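You operate a simulated robot arm through the tools that you are given. There is no shell and no other tool. Be economical: measure what you need, move in short steps, check, and stop when the job is done.

You run a simulated robot arm. Do the job below in one go: nothing can be reset, and whatever is moved stays where it is left.

TASK
Swap the steel stem on the stand for the green cradle.
Fine: stand the stem on the grey mat, seat the cradle on the square peg and throw the low red lever on. Set down upright: steel stem.

The check looks at the end state, three seconds after you hand in, the way a careful person would. Anything else that was tipped, shoved, dropped, spilled or broken makes it a failure.

THE ROBOT
A 6-joint arm with a two-finger parallel gripper on a trunk, on a base that drives. Base frame: it is fixed to the floor where the robot stands at the start and does not move with it; the origin is under the middle of the robot, x ahead of it, y to its left, z up. Readings come in cm, degrees, newtons and seconds.
With the tool pointing down near the work surface it reaches from about 16 to 74 cm from the robot's upright axis, wherever it stands. Its first joint turns from -166.0 to 166.0 degrees. Places, roughly: black lever [40, 10, 40]; green cradle [175, -25, 75]; grey mat [170, -30, 80]; hollow wooden block [175, 0, 125]; low red lever [80, 10, 60]; square peg [50, 10, 60]; striped wooden block [175, 0, 125]; wooden cylinder [175, -25, 125]. Payload 3.91 kg.
The tool frame sits at the grasp point between the pads (the TCP): z along the fingers, y along the line on which they close. The tips reach 3 cm beyond it. The gripper opens to 11 cm. The fingers are 2 cm wide and 1 cm thick; the gripper's body (4.8 by 11.2 cm) begins 5.5 cm behind the TCP.
Orientation is that of the tool frame in the base frame, as [roll, pitch, yaw] about the fixed x, y, z axes, in that order (R = Rz(yaw) Ry(pitch) Rx(roll)). With the fingers straight down and closing along the base's y, the tool's x points along the base's -x, its y along +y and its z along -z.

THE INTERFACE
- The arm moves only by the tool step_arm. Its argument "rows" is a list of rows, each a list of 6 numbers: the shift along the base's x, y, z in cm, then the turn, a rotation vector about the base's x, y, z in degrees. In form: [[dx, dy, dz, ax, ay, az], ...]. A call has 1 to 20 rows; each row shifts and turns the commanded pose from where the row before left it. "grip" is the gripper command, from -1 (shut) to 1 (fully open), values between in proportion, set as the call begins (left out, the last holds). A row lasts 0.2 s, in which the tool goes at most 5 cm and 8.6 degrees; a call with a longer step from one row to the next is refused whole, and so is a gripper value outside its range. Where a pose cannot be reached the arm comes as near as it can. A force on the tool above 60 N (or 10 N above the force at the start of the call, whichever is more), or a blocked arm, ends the call early, and 0.2 s more pass. Each finger travels about 4.5 cm/s and halts on what it meets, pressing with about 25 N; the grip force reading is that of the motor and also rises with nothing between the fingers. The clock runs only during rows and for 0.2 s after the last one: add rows that do not move to give the fingers time. The reply holds the time, the measured pose of the TCP, the force on the tool along the base axes, the opening and the grip force, in the units named above and with some noise, with the torque about the TCP (base axes, N m) and any sound that the robot's microphone picked up, and new pictures: "pictures" is both (left out), scene, wrist or none.
- Cameras (640 x 400 px; columns grow to the right, rows downward): "scene" is now at [1.51, 13.17, 135.35]; the picture's right is [-0.27, -0.96, 0.00], its down [-0.72, 0.20, -0.67] and it looks along [0.64, -0.18, -0.75] (base axes); focal length 280 px, centre (320, 200). "wrist" rides on the gripper at [7.1, 2.2, -10.7] in the tool frame; the picture's right is [-0.29, 0.96, 0.00], its down [-0.76, -0.23, -0.61] and it looks along [-0.58, -0.18, 0.79] (tool axes); focal length 243 px, centre (320, 200). There is no depth. A picture from a camera that has moved, and an enlarged one, comes with that camera's place and axes in the base frame and with its lens.
- raise_lower(by): slides the trunk up (or, below 0, down) by that many cm; the arm and the scene camera ride with it, the base frame stays. It gives what a move gives, with no picture.
- roll_base(legs): drives the robot by 1 to 6 legs, each [ahead, left, turn to the left] in cm, cm and degrees, along the robot's own axes; the way and the turn of a leg run together, so that a leg with both is an arc; at most 150 cm and 180 degrees a leg. The arm and the cameras ride along, it lands a little off, and it stops where it bumps. It gives what a move gives, and a new picture of the scene camera.
- turn_head(pan, tilt): turns the head with the scene camera to pan (to the left, within 86 degrees either way) and tilt (down, from -29 to 69), counted from straight ahead of the robot. It gives what a move gives, and a new picture of the scene camera.
- inspect(camera, box): a new picture of the part [left, top, right, bottom] of that camera's present view, enlarged. The clock stands still meanwhile.
- hand_in(): hands the job in; it is judged then, once.

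Go step by step. Nothing tells you exact positions but the pictures and the camera data: compare them with the known pose of the tool, close in by small moves and look again before you grip or let go. The budget is 120 turns and 260 pictures, counting those below and the enlarged ones. Unless the task says otherwise, let go and move clear before handing in, and close with one line.

The tools are called after "Call:" by a JSON object that holds its "fn" and its "kwargs". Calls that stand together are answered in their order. step_arm: Moves the arm, as the interface text tells. Its arguments: {"type":"object","properties":{"rows":{"type":"array"},"grip":{"type":"number"},"pictures":{"type":"string","enum":["both","scene","wrist","none"]}},"required":["rows"]} The other tools are called the same way: raise_lower (by) slides the trunk up or down; roll_base (legs) drives the base; turn_head (pan, tilt) turns the head that bears the scene camera; inspect (camera, box) takes an enlarged picture of a part of a camera's view; hand_in () hands the job in.

At the start:

```text
time: 0.0
position: [51.02, -13.5, 95.68]
tcp_rot: [-180.0, 0.0, -180.0]
force: [0.1, 0.0, 0.0]
ft_torque: [-0.02, 0.0, 0.03]
width: 11.01
grip_force: 0.0
trunk travel left (down, up): [-32.5, 26.5]
robot x, y, heading: [0.37, -0.23, -0.3]
head pan, tilt: [-15.8, 48.3]
```

scene: 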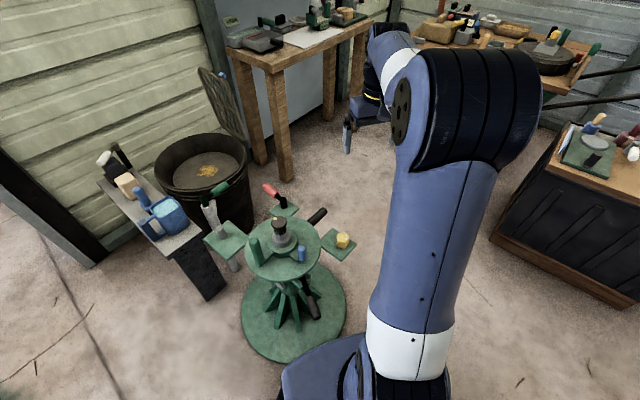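
wrist: 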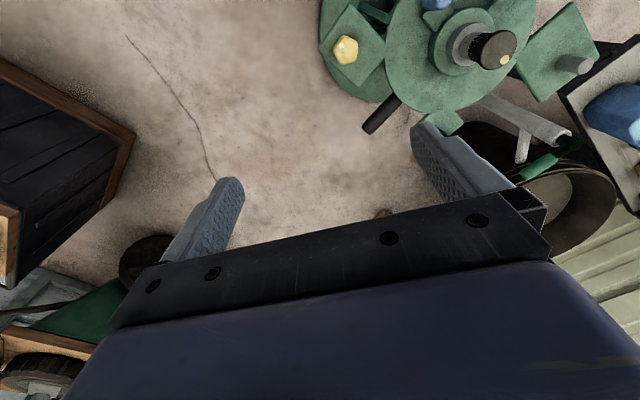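

I see a green stand ahead-left with a stem on it and several levers, and a table beyond with items. I'll look closer at both.

Call:
{"fn": "inspect", "kwargs": {"camera": "scene", "box": [190, 160, 370, 340]}}

Call:
{"fn": "inspect", "kwargs": {"camera": "scene", "box": [210, 0, 400, 119]}}

Call:
{"fn": "inspect", "kwargs": {"camera": "wrist", "box": [310, 0, 640, 206]}}

```text
2.22 times, centred on (280, 250) of scene
camera zoom: at [1.51, 13.17, 135.35], right [-0.27, -0.96, 0.0], down [-0.72, 0.2, -0.67], along [0.64, -0.18, -0.75], focal length 622 px, centre (409, 89)
```

zoom: 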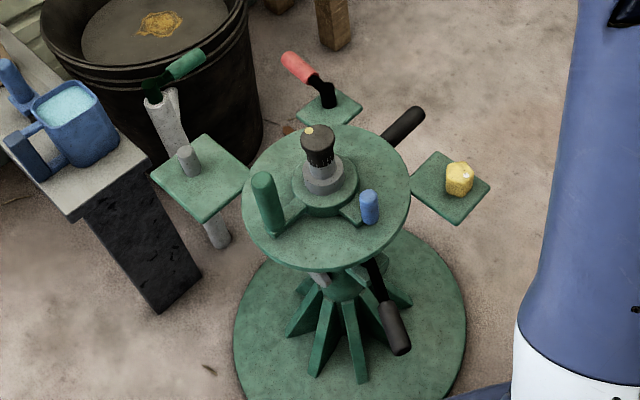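

```text
3.36 times, centred on (305, 60) of scene
camera zoom: at [1.51, 13.17, 135.35], right [-0.27, -0.96, 0.0], down [-0.72, 0.2, -0.67], along [0.64, -0.18, -0.75], focal length 940 px, centre (370, 672)
```

zoom: 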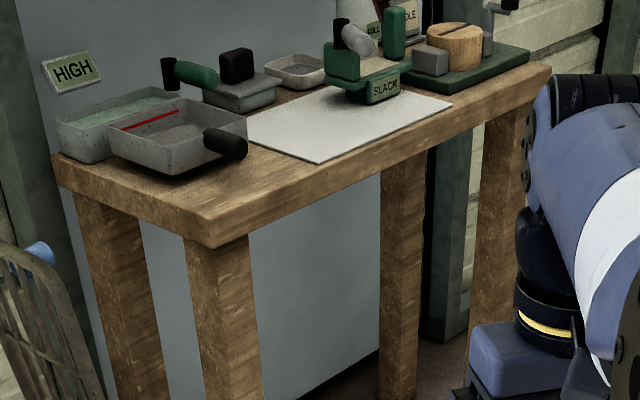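

```text
1.94 times, centred on (475, 103) of wrist
camera zoom: at [43.88, -11.33, 106.43], right [0.29, 0.96, 0.0], down [0.76, -0.23, 0.61], along [0.58, -0.18, -0.79], focal length 470 px, centre (19, 388)
```

zoom: 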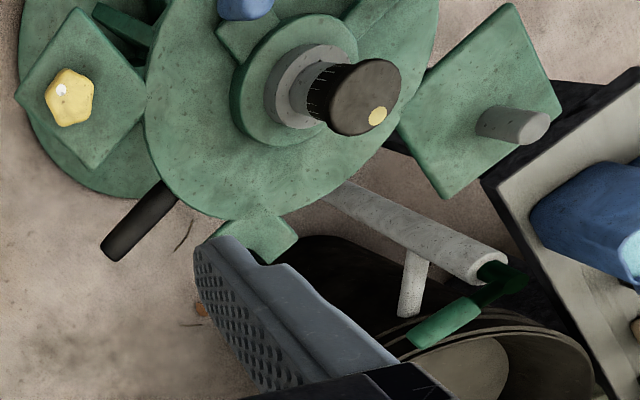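

The stand disc is centred about (51,12); the table is at x≈170. I'll look at the table and the surroundings with the head.

Call:
{"fn": "turn_head", "kwargs": {"pan": -5, "tilt": 22}}

Call:
{"fn": "inspect", "kwargs": {"camera": "scene", "box": [240, 120, 440, 245]}}

Call:
{"fn": "turn_head", "kwargs": {"pan": -50, "tilt": 35}}

```text
time: 0.9
position: [50.86, -13.46, 95.73]
tcp_rot: [179.9, 0.0, 180.0]
force: [0.3, -0.6, 0.9]
ft_torque: [-0.01, 0.01, -0.02]
width: 11.0
grip_force: 0.1
trunk travel left (down, up): [-32.5, 26.5]
robot x, y, heading: [-0.1, 0.08, 0.3]
head pan, tilt: [-5.0, 22.0]
camera scene: at [3.2, 14.5, 139.35], right [-0.09, -1.0, 0.0], down [-0.37, 0.03, -0.93], along [0.92, -0.08, -0.38], focal length 280 px, centre (320, 200)
```

scene: 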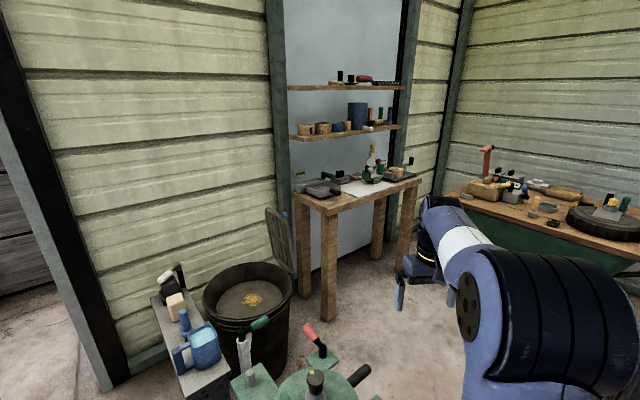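

```text
3.20 times, centred on (340, 182) of scene
camera zoom: at [3.2, 14.5, 139.35], right [-0.09, -1.0, 0.0], down [-0.37, 0.03, -0.93], along [0.92, -0.08, -0.38], focal length 895 px, centre (256, 256)
```

zoom: 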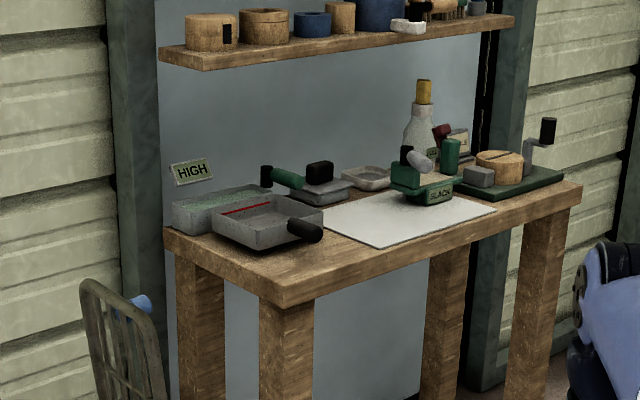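

```text
time: 2.0
position: [50.98, -13.49, 95.7]
tcp_rot: [180.0, 0.0, -180.0]
force: [1.1, -1.3, -0.2]
ft_torque: [0.01, 0.02, 0.0]
width: 11.0
grip_force: 0.0
trunk travel left (down, up): [-32.5, 26.5]
robot x, y, heading: [-0.05, -0.26, -0.1]
head pan, tilt: [-50.0, 35.0]
camera scene: at [-0.38, 8.57, 137.3], right [-0.77, -0.64, 0.0], down [-0.37, 0.44, -0.82], along [0.53, -0.63, -0.57], focal length 280 px, centre (320, 200)
```

scene: 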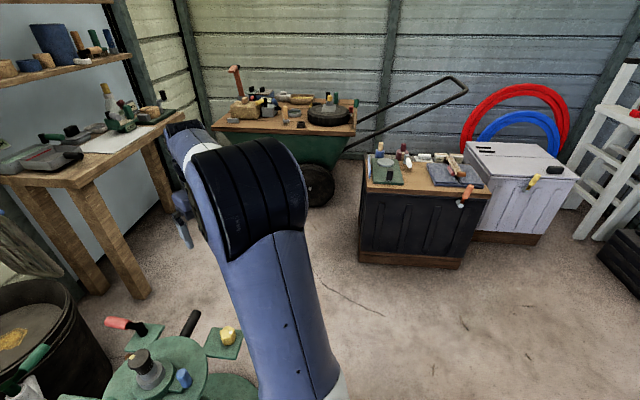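

The cradle with the "SLACK" plate sits on the table's white/grey sheet; the stem top is near (56,12,67). I'll bring the wrist camera over for a good view of the stand.

Call:
{"fn": "step_arm", "kwargs": {"rows": [[-3, 2.5, -1, 0, 0, 0], [-3, 2.5, -1, 0, 0, 0], [-3, 2.5, -1, 0, 0, 0], [-3, 2.5, -1, 0, 0, 0], [-3, 2.5, -1, 0, 0, 0], [-3, 2.5, -1, 0, 0, 0], [-3, 2.5, -1, 0, 0, 0], [-3, 2.5, -1, 0, 0, 0]], "pictures": "wrist"}}

Call:
{"fn": "inspect", "kwargs": {"camera": "wrist", "box": [120, 0, 440, 200]}}

Call:
{"fn": "turn_head", "kwargs": {"pan": -10, "tilt": 50}}

Call:
{"fn": "inspect", "kwargs": {"camera": "scene", "box": [220, 120, 420, 245]}}

```text
time: 3.8
position: [26.93, 6.5, 87.69]
tcp_rot: [-180.0, 0.0, -180.0]
force: [-0.5, 0.6, 0.6]
ft_torque: [0.01, 0.01, -0.04]
width: 11.0
grip_force: 0.0
trunk travel left (down, up): [-32.5, 26.5]
robot x, y, heading: [-0.09, 0.25, 0.1]
head pan, tilt: [-50.0, 35.0]
camera wrist: at [19.83, 8.71, 98.48], right [0.29, 0.96, 0.0], down [0.76, -0.23, 0.61], along [0.58, -0.18, -0.79], focal length 243 px, centre (320, 200)
```

wrist: 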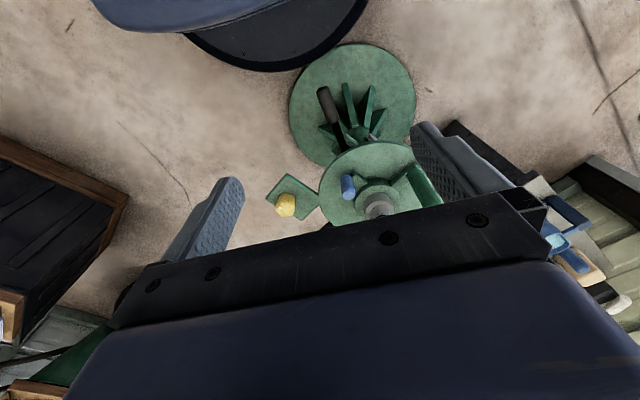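

```text
2.00 times, centred on (280, 100) of wrist
camera zoom: at [19.83, 8.71, 98.48], right [0.29, 0.96, 0.0], down [0.76, -0.23, 0.61], along [0.58, -0.18, -0.79], focal length 485 px, centre (400, 400)
```

zoom: 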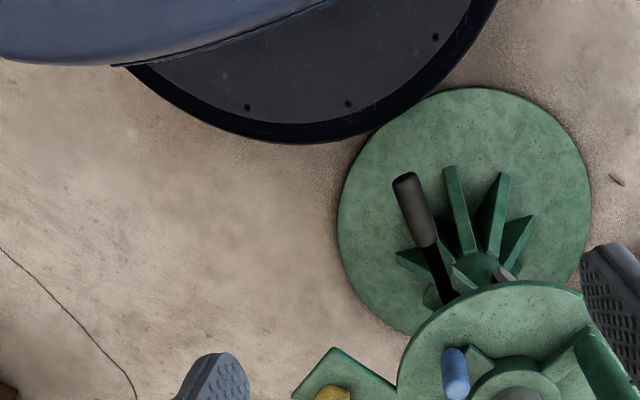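

```text
time: 4.9
position: [26.98, 6.53, 87.76]
tcp_rot: [179.9, 0.1, -179.9]
force: [-0.6, -0.4, -0.4]
ft_torque: [0.0, -0.01, -0.02]
width: 11.01
grip_force: 0.1
trunk travel left (down, up): [-32.5, 26.5]
robot x, y, heading: [-0.55, 0.11, 0.1]
head pan, tilt: [-10.0, 50.0]
camera scene: at [1.53, 13.97, 135.13], right [-0.17, -0.98, 0.0], down [-0.75, 0.13, -0.64], along [0.63, -0.11, -0.77], focal length 280 px, centre (320, 200)
```

scene: 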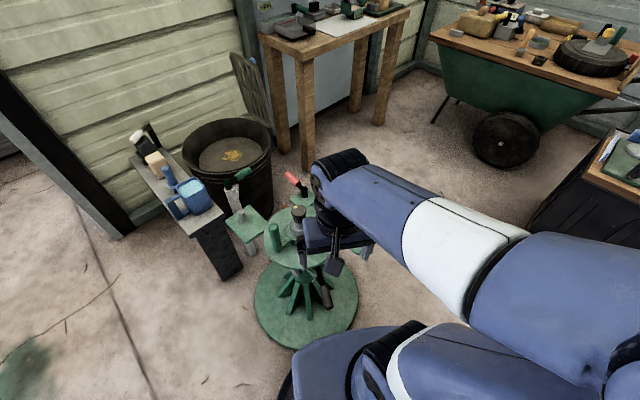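

```text
3.20 times, centred on (320, 182) of scene
camera zoom: at [1.53, 13.97, 135.13], right [-0.17, -0.98, 0.0], down [-0.75, 0.13, -0.64], along [0.63, -0.11, -0.77], focal length 895 px, centre (320, 256)
```

zoom: 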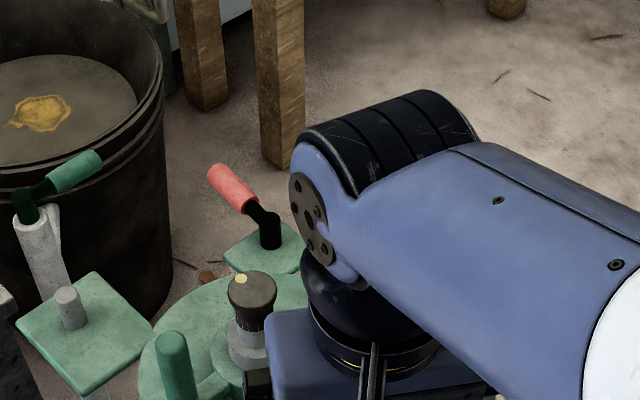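

The wrist camera sees toward the area beneath the TCP, so I'll go above the stand to see stem, levers and pegs.

Call:
{"fn": "step_arm", "kwargs": {"rows": [[4.5, 1, 1, 0, 0, 0], [4.5, 1, 1, 0, 0, 0], [4.5, 1, 1, 0, 0, 0], [4.5, 1, 1, 0, 0, 0], [4.5, 1, 1, 0, 0, 0]], "pictures": "both"}}

Call:
{"fn": "inspect", "kwargs": {"camera": "wrist", "box": [180, 0, 500, 200]}}

```text
time: 6.1
position: [49.47, 11.58, 92.71]
tcp_rot: [-180.0, 0.0, 180.0]
force: [-0.1, 0.0, -0.8]
ft_torque: [0.0, -0.02, 0.01]
width: 10.98
grip_force: 0.1
trunk travel left (down, up): [-32.5, 26.5]
robot x, y, heading: [0.19, 0.21, 0.0]
head pan, tilt: [-10.0, 50.0]
camera scene: at [1.51, 13.97, 135.12], right [-0.17, -0.98, 0.0], down [-0.75, 0.13, -0.64], along [0.63, -0.11, -0.77], focal length 280 px, centre (320, 200)
camera wrist: at [42.41, 13.7, 103.48], right [0.29, 0.96, 0.0], down [0.76, -0.23, 0.61], along [0.58, -0.18, -0.79], focal length 243 px, centre (320, 200)
```

scene: 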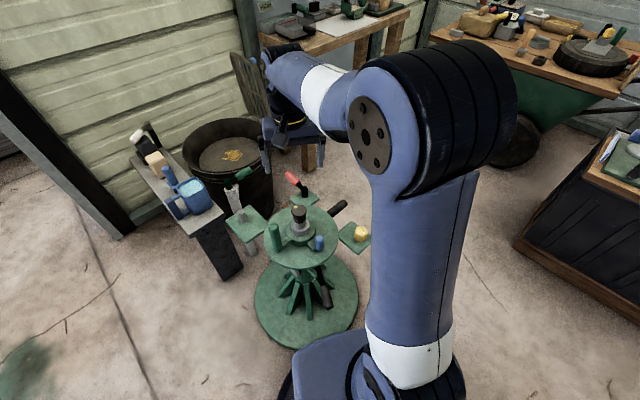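
wrist: 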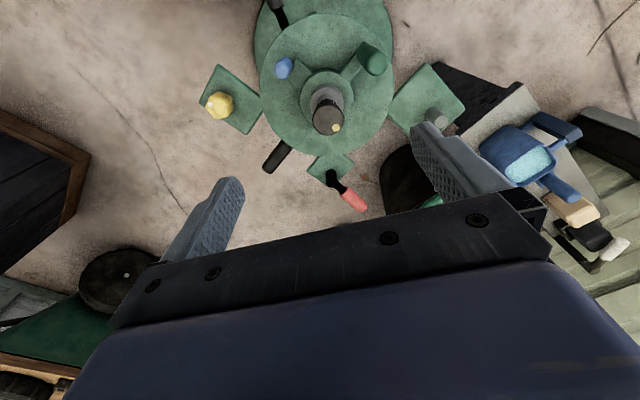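

```text
2.00 times, centred on (340, 100) of wrist
camera zoom: at [42.41, 13.7, 103.48], right [0.29, 0.96, 0.0], down [0.76, -0.23, 0.61], along [0.58, -0.18, -0.79], focal length 485 px, centre (280, 400)
```

zoom: 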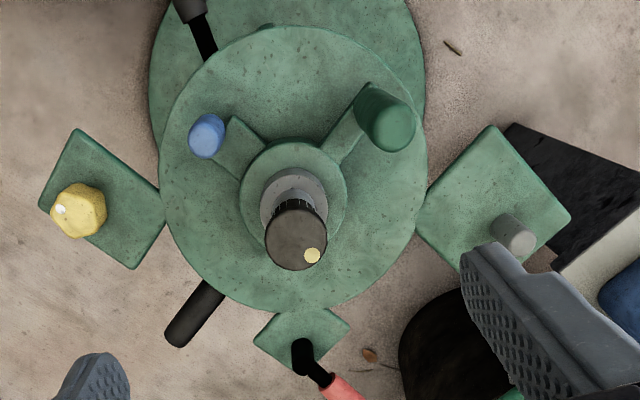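

Stem axis ≈ (54.7, 11.1), knob top ≈ z 67. I'll centre above it and look again.

Call:
{"fn": "step_arm", "kwargs": {"rows": [[2.5, -0.2, -4, 0, 0, 0], [2.7, -0.3, -4, 0, 0, 0], [0, 0, -4, 0, 0, 0]], "pictures": "both"}}

Call:
{"fn": "inspect", "kwargs": {"camera": "wrist", "box": [180, 0, 500, 200]}}

Call:
{"fn": "inspect", "kwargs": {"camera": "scene", "box": [210, 140, 400, 260]}}

```text
time: 6.9
position: [54.59, 10.88, 80.54]
tcp_rot: [-180.0, 0.1, -180.0]
force: [-0.1, 0.1, 0.5]
ft_torque: [0.02, -0.02, 0.01]
width: 11.01
grip_force: 0.1
trunk travel left (down, up): [-32.5, 26.5]
robot x, y, heading: [-0.16, -0.07, -0.1]
head pan, tilt: [-10.0, 50.0]
camera scene: at [1.54, 13.98, 135.13], right [-0.17, -0.98, 0.0], down [-0.75, 0.13, -0.64], along [0.63, -0.11, -0.77], focal length 280 px, centre (320, 200)
camera wrist: at [47.62, 13.17, 91.36], right [0.29, 0.96, 0.0], down [0.76, -0.23, 0.61], along [0.58, -0.18, -0.79], focal length 243 px, centre (320, 200)
```

scene: 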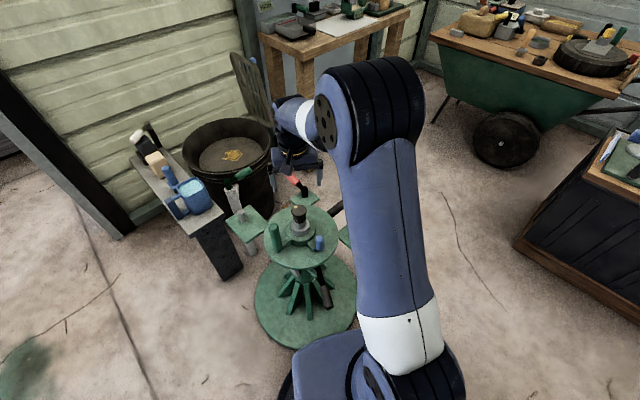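
wrist: 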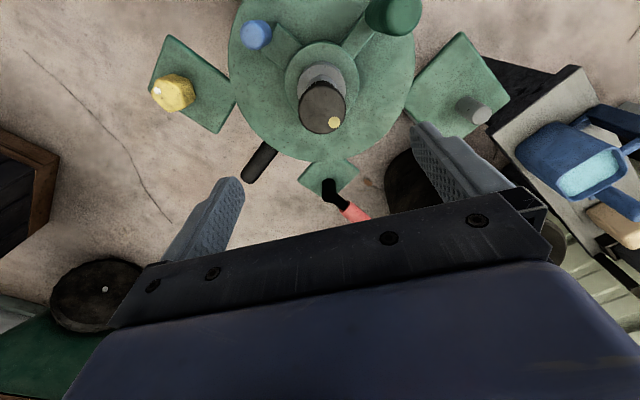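

```text
2.00 times, centred on (340, 100) of wrist
camera zoom: at [47.62, 13.17, 91.36], right [0.29, 0.96, 0.0], down [0.76, -0.23, 0.61], along [0.58, -0.18, -0.79], focal length 485 px, centre (280, 400)
```

zoom: 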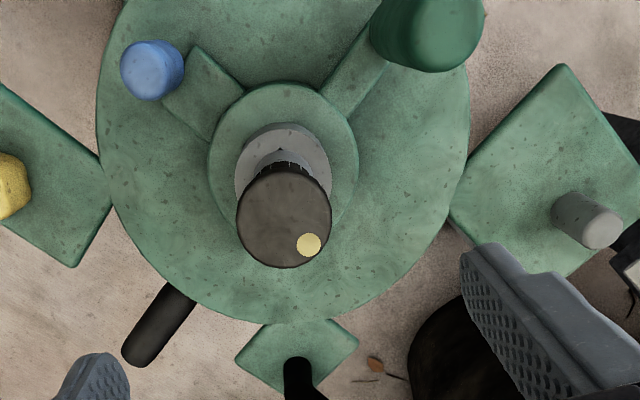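

```text
3.33 times, centred on (305, 200) of scene
camera zoom: at [1.54, 13.98, 135.13], right [-0.17, -0.98, 0.0], down [-0.75, 0.13, -0.64], along [0.63, -0.11, -0.77], focal length 933 px, centre (370, 200)
```

zoom: 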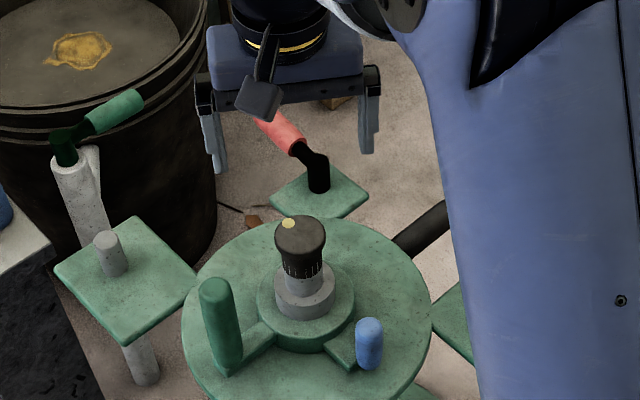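

Two-view triangulation puts the knob top at (54.8, 11.15, 65.8); fingers clear the green post. Descending to z≈63.

Call:
{"fn": "step_arm", "kwargs": {"rows": [[0.2, 0.2, -4, 0, 0, 0], [0, 0, -4, 0, 0, 0], [0, 0, -4, 0, 0, 0], [0, 0, -3, 0, 0, 0], [0, 0, -2.2, 0, 0, 0]], "pictures": "both"}}

Call:
{"fn": "inspect", "kwargs": {"camera": "scene", "box": [230, 160, 390, 260]}}

```text
time: 8.1
position: [54.74, 11.13, 63.42]
tcp_rot: [-180.0, 0.0, -179.9]
force: [0.1, -0.6, 0.4]
ft_torque: [0.02, -0.03, 0.01]
width: 10.99
grip_force: 0.0
trunk travel left (down, up): [-32.5, 26.5]
robot x, y, heading: [0.1, 0.28, -0.2]
head pan, tilt: [-10.0, 50.0]
camera scene: at [1.53, 13.98, 135.13], right [-0.17, -0.98, 0.0], down [-0.75, 0.13, -0.64], along [0.63, -0.11, -0.77], focal length 280 px, centre (320, 200)
camera wrist: at [47.77, 13.35, 74.24], right [0.29, 0.96, 0.0], down [0.76, -0.23, 0.61], along [0.58, -0.18, -0.79], focal length 243 px, centre (320, 200)
```

scene: 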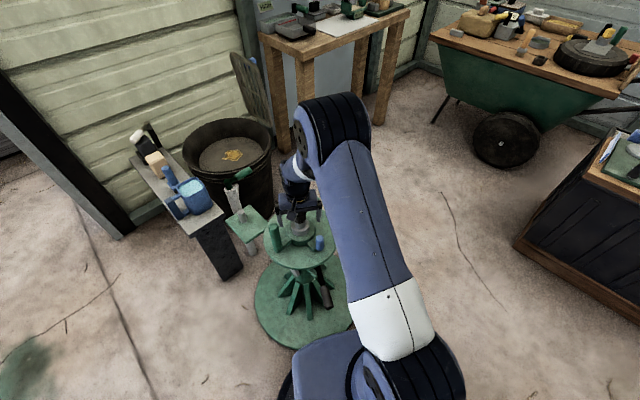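
wrist: 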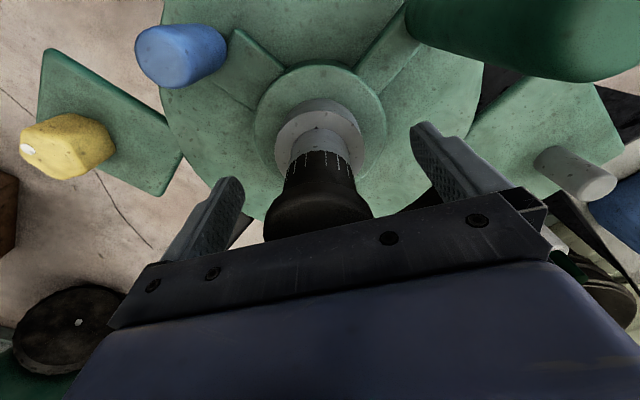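

```text
4.00 times, centred on (310, 210) of scene
camera zoom: at [1.53, 13.98, 135.13], right [-0.17, -0.98, 0.0], down [-0.75, 0.13, -0.64], along [0.63, -0.11, -0.77], focal length 1119 px, centre (360, 160)
```

zoom: 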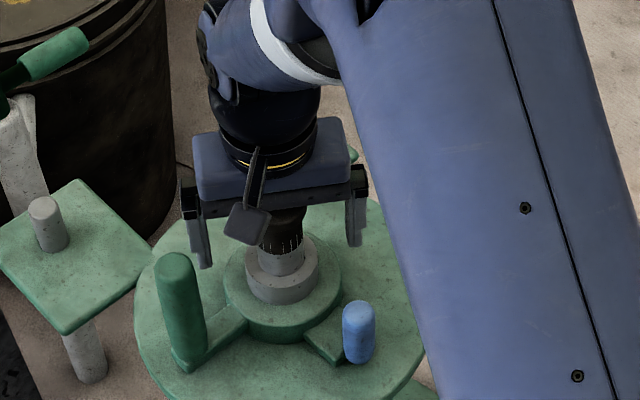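

Centred; closing on the knob.

Call:
{"fn": "step_arm", "kwargs": {"rows": [[0, 0, 0, 0, 0, 0], [0, 0, 0, 0, 0, 0], [0, 0, 0, 0, 0, 0], [0, 0, 0, 0, 0, 0], [0, 0, 0, 0, 0, 0], [0, 0, 0, 0, 0, 0]], "grip": -1, "pictures": "wrist"}}

Call:
{"fn": "step_arm", "kwargs": {"rows": [[0, 0, 0.5, 0, 0, 0], [0, 0, 0.5, 0, 0, 0]], "pictures": "wrist"}}

```text
time: 9.5
position: [54.71, 11.12, 63.53]
tcp_rot: [-180.0, 0.0, 180.0]
force: [0.4, -0.2, 0.6]
ft_torque: [0.03, 0.01, 0.0]
width: 4.7
grip_force: 24.9
trunk travel left (down, up): [-32.5, 26.5]
robot x, y, heading: [0.04, -0.27, -0.0]
head pan, tilt: [-10.0, 50.0]
camera wrist: at [47.78, 13.34, 74.28], right [0.29, 0.96, 0.0], down [0.76, -0.23, 0.61], along [0.58, -0.18, -0.79], focal length 243 px, centre (320, 200)
```

wrist: 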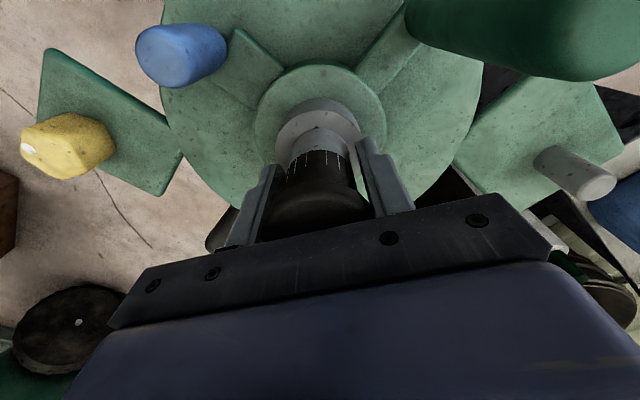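

```text
time: 10.1
position: [54.85, 11.09, 64.42]
tcp_rot: [-180.0, -0.1, 180.0]
force: [-0.1, -0.1, -2.4]
ft_torque: [0.01, 0.0, -0.02]
width: 4.69
grip_force: 25.3
trunk travel left (down, up): [-32.5, 26.5]
robot x, y, heading: [-0.23, 0.01, 0.1]
head pan, tilt: [-10.0, 50.0]
camera wrist: at [47.8, 13.34, 75.24], right [0.29, 0.96, 0.0], down [0.76, -0.23, 0.61], along [0.58, -0.18, -0.79], focal length 243 px, centre (320, 200)
```

wrist: 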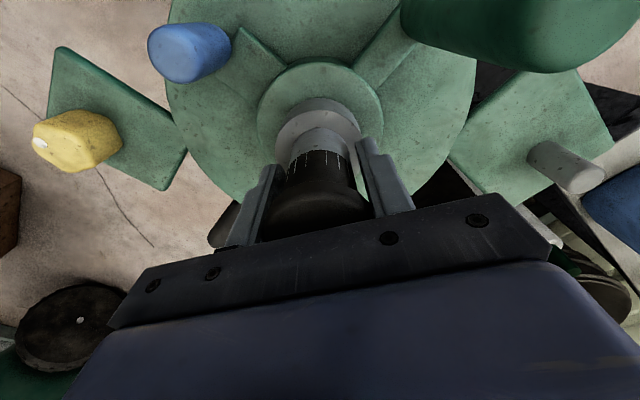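

It lifts freely. I'll keep lifting and expose the peg.

Call:
{"fn": "step_arm", "kwargs": {"rows": [[0, 0, 1, 0, 0, 0], [0, 0, 2, 0, 0, 0], [0, 0, 3, 0, 0, 0], [0, 0, 3, 0, 0, 0], [0, 0, 4, 0, 0, 0], [0, 0, 4, 0, 0, 0], [0, 0, 4, 0, 0, 0], [0, 0, 3, 0, 0, 0], [0, 0, 0, 0, 0, 0]], "pictures": "both"}}

Call:
{"fn": "inspect", "kwargs": {"camera": "wrist", "box": [180, 0, 500, 200]}}

Call:
{"fn": "inspect", "kwargs": {"camera": "scene", "box": [210, 140, 400, 260]}}

```text
time: 12.1
position: [54.73, 11.31, 88.53]
tcp_rot: [179.9, 0.0, -180.0]
force: [0.6, -0.4, -2.3]
ft_torque: [-0.01, -0.01, 0.04]
width: 4.65
grip_force: 24.9
trunk travel left (down, up): [-32.5, 26.5]
robot x, y, heading: [-0.01, 0.13, 0.0]
head pan, tilt: [-10.0, 50.0]
camera scene: at [1.54, 13.98, 135.12], right [-0.17, -0.98, 0.0], down [-0.75, 0.13, -0.64], along [0.63, -0.11, -0.77], focal length 280 px, centre (320, 200)
camera wrist: at [47.71, 13.41, 99.35], right [0.29, 0.96, 0.0], down [0.76, -0.23, 0.61], along [0.58, -0.18, -0.79], focal length 243 px, centre (320, 200)
```

scene: 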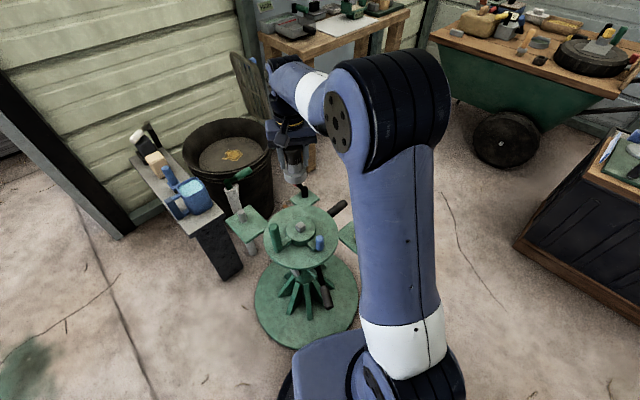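
wrist: 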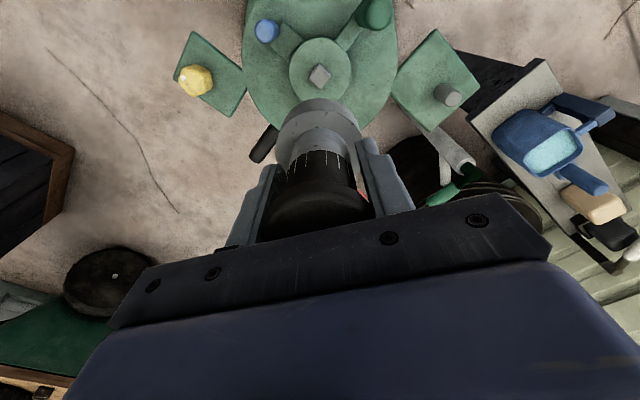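

```text
2.00 times, centred on (340, 100) of wrist
camera zoom: at [47.71, 13.41, 99.35], right [0.29, 0.96, 0.0], down [0.76, -0.23, 0.61], along [0.58, -0.18, -0.79], focal length 485 px, centre (280, 400)
```

zoom: 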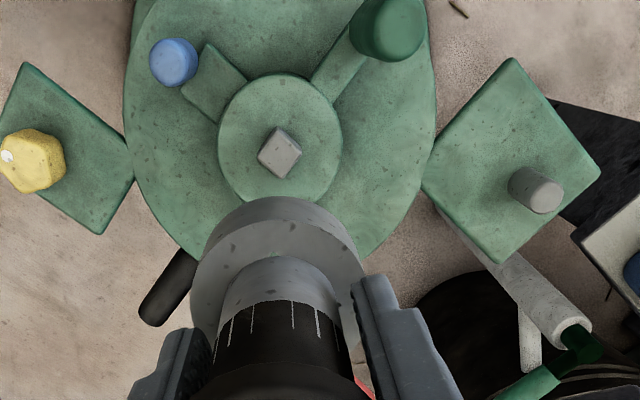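

```text
3.33 times, centred on (305, 200) of scene
camera zoom: at [1.54, 13.98, 135.12], right [-0.17, -0.98, 0.0], down [-0.75, 0.13, -0.64], along [0.63, -0.11, -0.77], focal length 933 px, centre (370, 200)
```

zoom: 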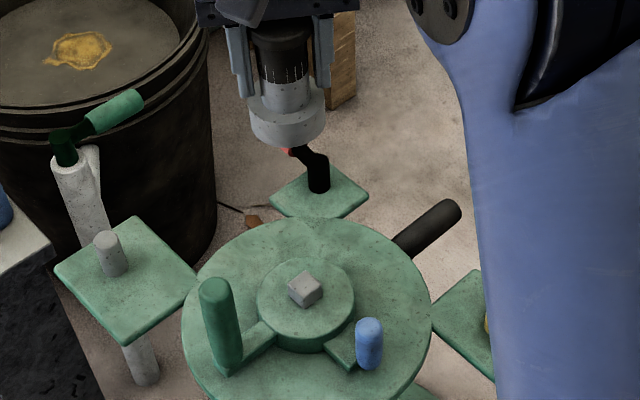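

The stem is free; the peg is exposed at about (55, 11.2, top 57). I'll retract the arm and drive around the right side of the stand toward the table.

Call:
{"fn": "step_arm", "kwargs": {"rows": [[-4, -2, 2, 0, 0, 0], [-4, -2, 2, 0, 0, 0], [-4, -2, 2, 0, 0, 0], [-4, -2, 1, 0, 0, 0], [-4, -2, 0, 0, 0, 0], [-4, -2, 0, 0, 0, 0]], "pictures": "none"}}

Call:
{"fn": "roll_base", "kwargs": {"legs": [[0, -50, 0], [100, 0, 0]]}}

Call:
{"fn": "turn_head", "kwargs": {"pan": 10, "tilt": 40}}

```text
time: 13.5
position: [30.86, -0.72, 95.45]
tcp_rot: [180.0, 0.0, 180.0]
force: [0.6, 0.0, -1.8]
ft_torque: [-0.01, 0.02, 0.04]
width: 4.68
grip_force: 25.3
trunk travel left (down, up): [-32.5, 26.5]
robot x, y, heading: [-0.11, -0.31, 0.1]
head pan, tilt: [-10.0, 50.0]
```

```text
time: 21.3
position: [131.74, -50.7, 95.44]
tcp_rot: [-180.0, 0.0, -179.7]
force: [0.3, 0.6, -1.3]
ft_torque: [0.0, 0.01, 0.02]
width: 4.66
grip_force: 24.8
trunk travel left (down, up): [-32.5, 26.5]
robot x, y, heading: [100.96, -49.85, 0.3]
head pan, tilt: [-10.0, 50.0]
camera scene: at [102.43, -36.08, 135.12], right [-0.17, -0.99, 0.0], down [-0.76, 0.13, -0.64], along [0.63, -0.11, -0.77], focal length 280 px, centre (320, 200)
```

scene: 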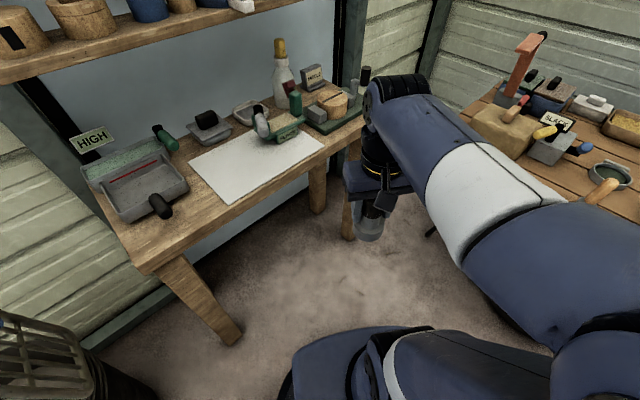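

```text
time: 22.1
position: [131.94, -50.71, 95.46]
tcp_rot: [-179.9, 0.0, -179.6]
force: [-0.5, -0.1, -2.4]
ft_torque: [0.01, 0.02, 0.01]
width: 4.64
grip_force: 25.0
trunk travel left (down, up): [-32.5, 26.5]
robot x, y, heading: [101.25, -50.04, 0.4]
head pan, tilt: [10.0, 40.0]
camera scene: at [103.2, -33.27, 136.54], right [0.18, -0.98, 0.0], down [-0.63, -0.12, -0.77], along [0.75, 0.14, -0.64], focal length 280 px, centre (320, 200)
```

scene: 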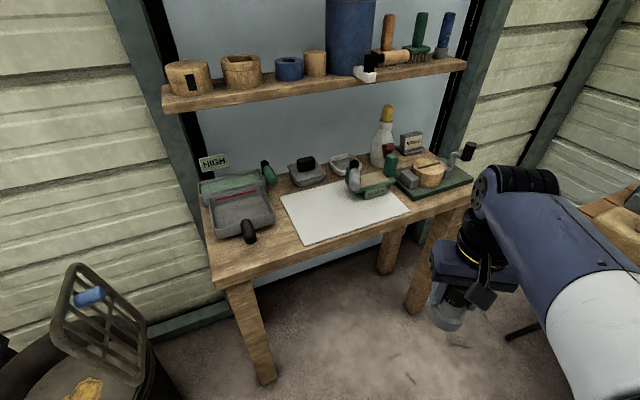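

Now I have a good view of the table. Zooming on the mat, cradle and neighbours.

Call:
{"fn": "inspect", "kwargs": {"camera": "scene", "box": [270, 140, 430, 240]}}

Call:
{"fn": "inspect", "kwargs": {"camera": "scene", "box": [330, 130, 480, 224]}}

```text
4.00 times, centred on (350, 190) of scene
camera zoom: at [103.2, -33.27, 136.54], right [0.18, -0.98, 0.0], down [-0.63, -0.12, -0.77], along [0.75, 0.14, -0.64], focal length 1119 px, centre (200, 240)
```

zoom: 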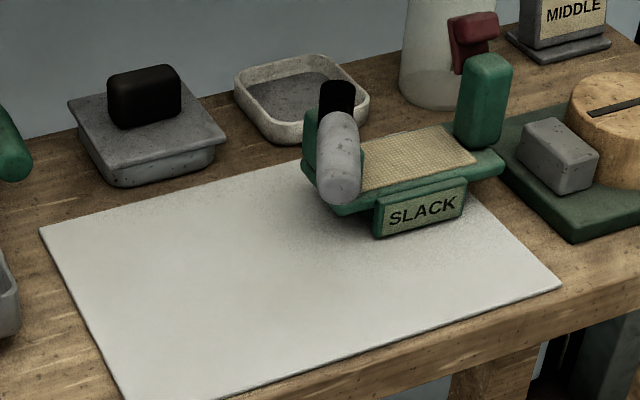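

```text
4.26 times, centred on (405, 177) of scene
camera zoom: at [103.2, -33.27, 136.54], right [0.18, -0.98, 0.0], down [-0.63, -0.12, -0.77], along [0.75, 0.14, -0.64], focal length 1191 px, centre (-42, 298)
```

zoom: 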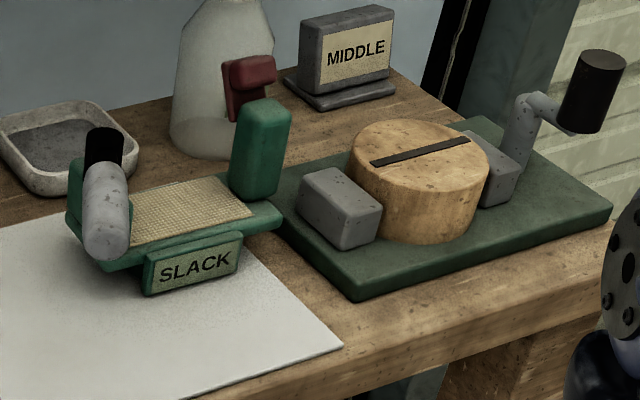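

The mat is the sheet at z≈80, its left half free; the cradle stands on its right part around (171,-37). I'll drive 12 cm nearer, then carry the stem above the mat's left half.

Call:
{"fn": "roll_base", "kwargs": {"legs": [[12, 0, 0]]}}

Call:
{"fn": "step_arm", "kwargs": {"rows": [[2, 3, 1, 0, 0, 0], [2, 4, 1, 0, 0, 0], [2, 4, 1, 0, 0, 0], [2, 4, 1, 0, 0, 0], [2, 4, 1, 0, 0, 0], [2, 4, 0, 0, 0, 0], [2, 4, 0, 0, 0, 0], [2, 2, 0, 0, 0, 0], [2, 0, 0, 0, 0, 0]], "pictures": "both"}}

```text
time: 23.4
position: [143.73, -50.68, 95.51]
tcp_rot: [179.9, 0.0, -179.7]
force: [-0.6, 0.0, -2.6]
ft_torque: [-0.02, 0.02, -0.02]
width: 4.65
grip_force: 24.7
trunk travel left (down, up): [-32.5, 26.5]
robot x, y, heading: [112.95, -49.91, 0.5]
head pan, tilt: [10.0, 40.0]
camera scene: at [115.19, -33.19, 136.54], right [0.18, -0.98, 0.0], down [-0.63, -0.12, -0.77], along [0.75, 0.14, -0.64], focal length 280 px, centre (320, 200)
```

scene: 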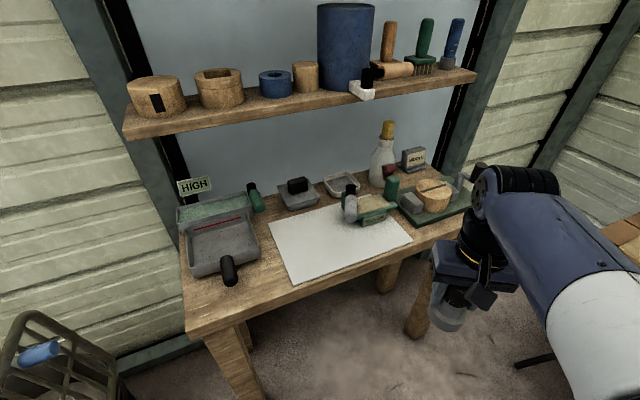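

```text
time: 25.4
position: [161.68, -21.46, 100.59]
tcp_rot: [-179.9, 0.0, -179.6]
force: [0.0, -0.6, -3.4]
ft_torque: [-0.01, -0.08, 0.0]
width: 4.64
grip_force: 25.0
trunk travel left (down, up): [-32.5, 26.5]
robot x, y, heading: [113.24, -50.09, 0.5]
head pan, tilt: [10.0, 40.0]
camera scene: at [115.2, -33.16, 136.54], right [0.18, -0.98, 0.0], down [-0.63, -0.12, -0.77], along [0.75, 0.14, -0.64], focal length 280 px, centre (320, 200)
camera wrist: at [154.72, -19.36, 111.34], right [0.28, 0.96, 0.0], down [0.76, -0.23, 0.61], along [0.58, -0.17, -0.79], focal length 243 px, centre (320, 200)
```

scene: 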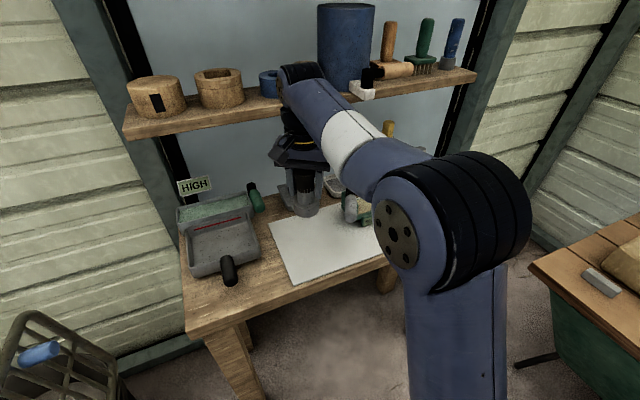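
wrist: 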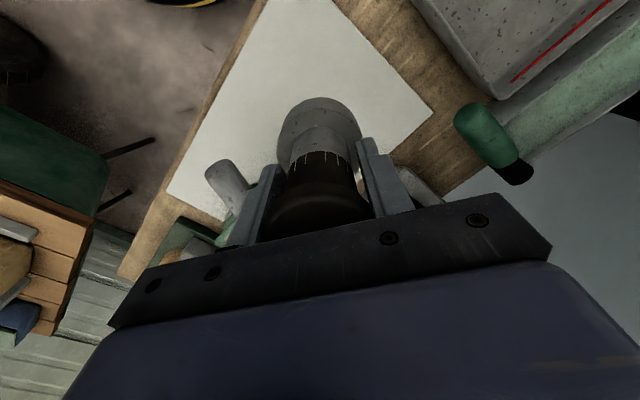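

Mat plane z≈80 confirmed by both cameras. Descending toward it.

Call:
{"fn": "step_arm", "kwargs": {"rows": [[1, 0.8, -3, 0, 0, 0], [0, 0, -3, 0, 0, 0], [0, 0, -2, 0, 0, 0], [0, 0, -1, 0, 0, 0], [0, 0, 0, 0, 0, 0]], "pictures": "both"}}

Call:
{"fn": "inspect", "kwargs": {"camera": "scene", "box": [240, 140, 400, 240]}}

```text
time: 26.6
position: [162.8, -20.7, 91.54]
tcp_rot: [-180.0, 0.0, -179.7]
force: [-0.5, 0.1, -2.0]
ft_torque: [0.01, -0.02, -0.01]
width: 4.67
grip_force: 25.1
trunk travel left (down, up): [-32.5, 26.5]
robot x, y, heading: [113.17, -50.25, 0.3]
head pan, tilt: [10.0, 40.0]
camera scene: at [115.22, -33.18, 136.54], right [0.18, -0.98, 0.0], down [-0.63, -0.12, -0.77], along [0.75, 0.14, -0.64], focal length 280 px, centre (320, 200)
camera wrist: at [155.76, -18.64, 102.32], right [0.28, 0.96, 0.0], down [0.76, -0.23, 0.61], along [0.58, -0.17, -0.79], focal length 243 px, centre (320, 200)
```

scene: 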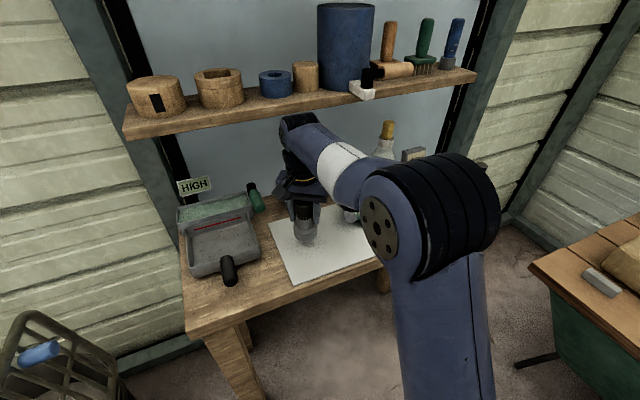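
wrist: 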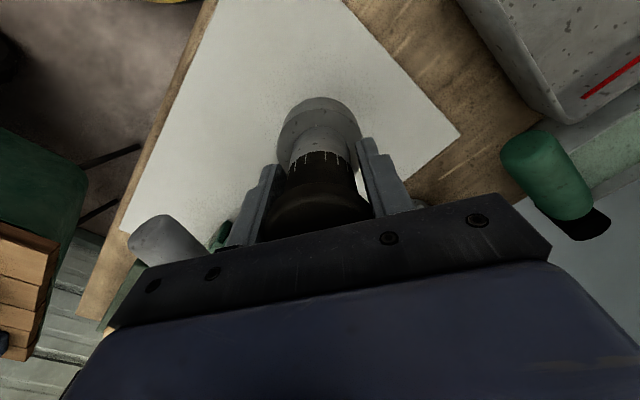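

```text
4.00 times, centred on (320, 190) of scene
camera zoom: at [115.22, -33.18, 136.54], right [0.18, -0.98, 0.0], down [-0.63, -0.12, -0.77], along [0.75, 0.14, -0.64], focal length 1119 px, centre (320, 240)
```

zoom: 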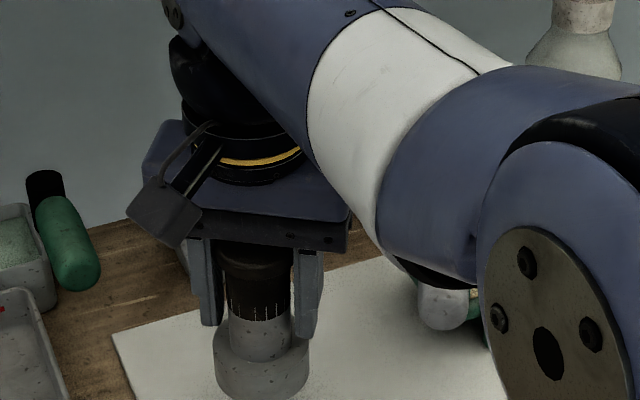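

Lowering slowly until contact.

Call:
{"fn": "step_arm", "kwargs": {"rows": [[0, 0, -0.5, 0, 0, 0], [0, 0, -0.5, 0, 0, 0], [0, 0, -0.5, 0, 0, 0], [0, 0, -0.4, 0, 0, 0], [0, 0, -0.3, 0, 0, 0], [0, 0, -0.3, 0, 0, 0], [0, 0, -0.3, 0, 0, 0], [0, 0, -0.3, 0, 0, 0], [0, 0, -0.3, 0, 0, 0], [0, 0, -0.3, 0, 0, 0], [0, 0, -0.3, 0, 0, 0], [0, 0, -0.3, 0, 0, 0], [0, 0, -0.3, 0, 0, 0], [0, 0, -0.3, 0, 0, 0]], "pictures": "none"}}

```text
time: 29.6
position: [162.82, -20.7, 86.9]
tcp_rot: [179.7, 0.5, -179.7]
force: [2.9, 2.7, 34.0]
ft_torque: [-0.05, -0.13, -0.24]
width: 4.63
grip_force: 24.9
trunk travel left (down, up): [-32.5, 26.5]
robot x, y, heading: [112.96, -50.16, 0.4]
head pan, tilt: [10.0, 40.0]
```

Call:
{"fn": "step_arm", "kwargs": {"rows": [[0, 0, 0.2, 0, 0, 0], [0, 0, 0, 0, 0, 0]], "pictures": "both"}}

```text
time: 30.2
position: [162.89, -20.74, 86.68]
tcp_rot: [-179.9, -0.1, -179.6]
force: [4.6, 4.1, 11.8]
ft_torque: [0.12, -0.16, -0.03]
width: 4.61
grip_force: 24.4
trunk travel left (down, up): [-32.5, 26.5]
robot x, y, heading: [113.1, -49.87, 0.3]
head pan, tilt: [10.0, 40.0]
camera scene: at [115.17, -33.2, 136.52], right [0.18, -0.98, 0.0], down [-0.63, -0.12, -0.77], along [0.75, 0.14, -0.64], focal length 280 px, centre (320, 200)
camera wrist: at [155.7, -18.68, 97.48], right [0.28, 0.96, 0.0], down [0.76, -0.22, 0.61], along [0.58, -0.17, -0.79], focal length 243 px, centre (320, 200)
```

scene: 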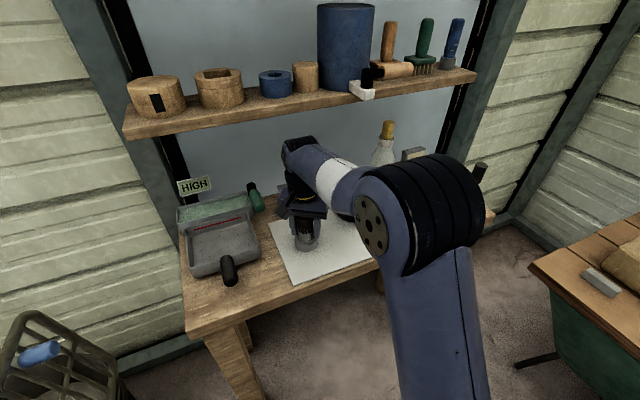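
wrist: 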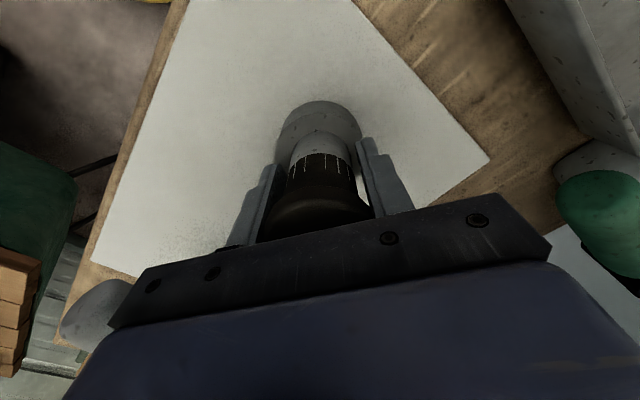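

Stem is standing on the mat; easing a bit and releasing.

Call:
{"fn": "step_arm", "kwargs": {"rows": [[0, 0, 0.1, 0, 0, 0], [0, 0, 0, 0, 0, 0]], "pictures": "none"}}

Call:
{"fn": "step_arm", "kwargs": {"rows": [[0, 0, 0, 0, 0, 0], [0, 0, 0, 0, 0, 0], [0, 0, 0, 0, 0, 0], [0, 0, 0, 0, 0, 0], [0, 0, 0, 0, 0, 0]], "grip": 0.5, "pictures": "wrist"}}

```text
time: 30.8
position: [162.66, -20.82, 86.62]
tcp_rot: [-179.8, -0.1, -179.7]
force: [-0.6, -0.4, -2.5]
ft_torque: [-0.02, 0.01, -0.02]
width: 4.62
grip_force: 24.9
trunk travel left (down, up): [-32.5, 26.5]
robot x, y, heading: [112.67, -50.53, 0.6]
head pan, tilt: [10.0, 40.0]
```

```text
time: 32.0
position: [162.73, -20.73, 86.78]
tcp_rot: [-180.0, 0.1, -179.7]
force: [-0.3, 0.9, 0.0]
ft_torque: [-0.04, 0.01, 0.0]
width: 8.25
grip_force: 0.0
trunk travel left (down, up): [-32.5, 26.5]
robot x, y, heading: [112.82, -49.84, 0.2]
head pan, tilt: [10.0, 40.0]
camera wrist: at [155.71, -18.67, 97.69], right [0.28, 0.96, 0.0], down [0.76, -0.23, 0.61], along [0.58, -0.17, -0.79], focal length 243 px, centre (320, 200)
```

wrist: 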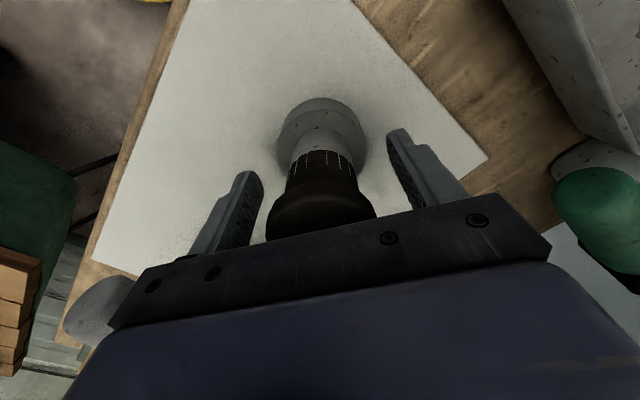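

Stem stands upright. Lift straight up and move to view the cradle from above.

Call:
{"fn": "step_arm", "kwargs": {"rows": [[0, 0, 3, 0, 0, 0], [0, 0, 4, 0, 0, 0], [0, 0, 4, 0, 0, 0], [0, 0, 4, 0, 0, 0], [0, 0, 4, 0, 0, 0], [2, -4, 1, 0, 0, 0], [2, -4, 0, 0, 0, 0], [2, -4, 0, 0, 0, 0], [0, -4, 0, 0, 0, 0], [0, 0, 0, 0, 0, 0]], "grip": 1, "pictures": "both"}}

Call:
{"fn": "inspect", "kwargs": {"camera": "wrist", "box": [180, 0, 500, 200]}}

```text
time: 34.2
position: [168.84, -36.96, 106.91]
tcp_rot: [-179.9, 0.1, -179.5]
force: [0.2, -0.4, -1.2]
ft_torque: [0.03, -0.01, 0.02]
width: 11.0
grip_force: 0.1
trunk travel left (down, up): [-32.5, 26.5]
robot x, y, heading: [112.72, -50.05, 0.3]
head pan, tilt: [10.0, 40.0]
camera scene: at [115.2, -33.21, 136.54], right [0.18, -0.98, 0.0], down [-0.63, -0.12, -0.77], along [0.75, 0.14, -0.64], focal length 280 px, centre (320, 200)
camera wrist: at [161.74, -34.79, 117.68], right [0.28, 0.96, 0.0], down [0.76, -0.23, 0.61], along [0.58, -0.17, -0.79], focal length 243 px, centre (320, 200)
```

scene: 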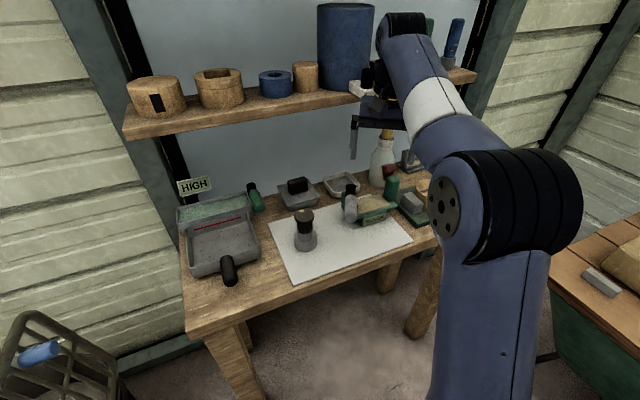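
wrist: 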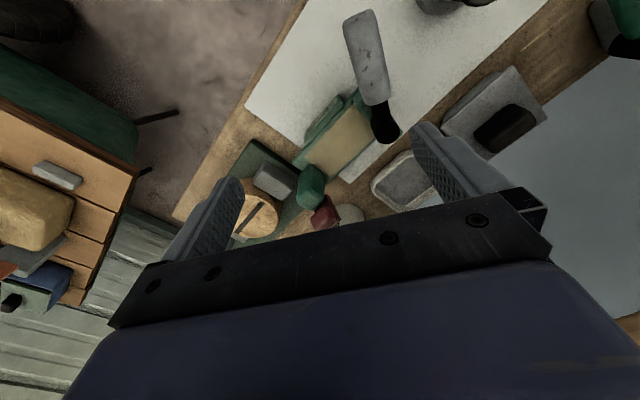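

```text
2.00 times, centred on (340, 100) of wrist
camera zoom: at [161.74, -34.79, 117.68], right [0.28, 0.96, 0.0], down [0.76, -0.23, 0.61], along [0.58, -0.17, -0.79], focal length 485 px, centre (280, 400)
```

zoom: 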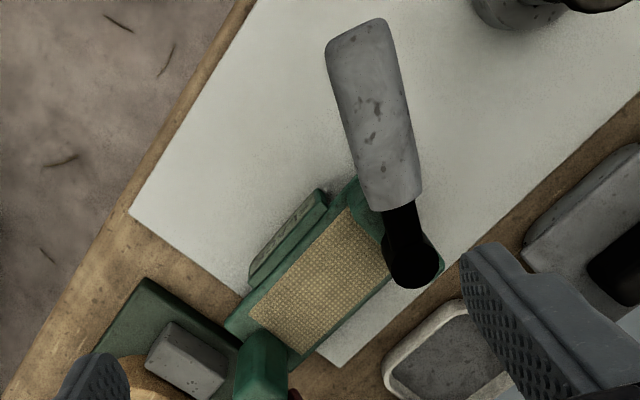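

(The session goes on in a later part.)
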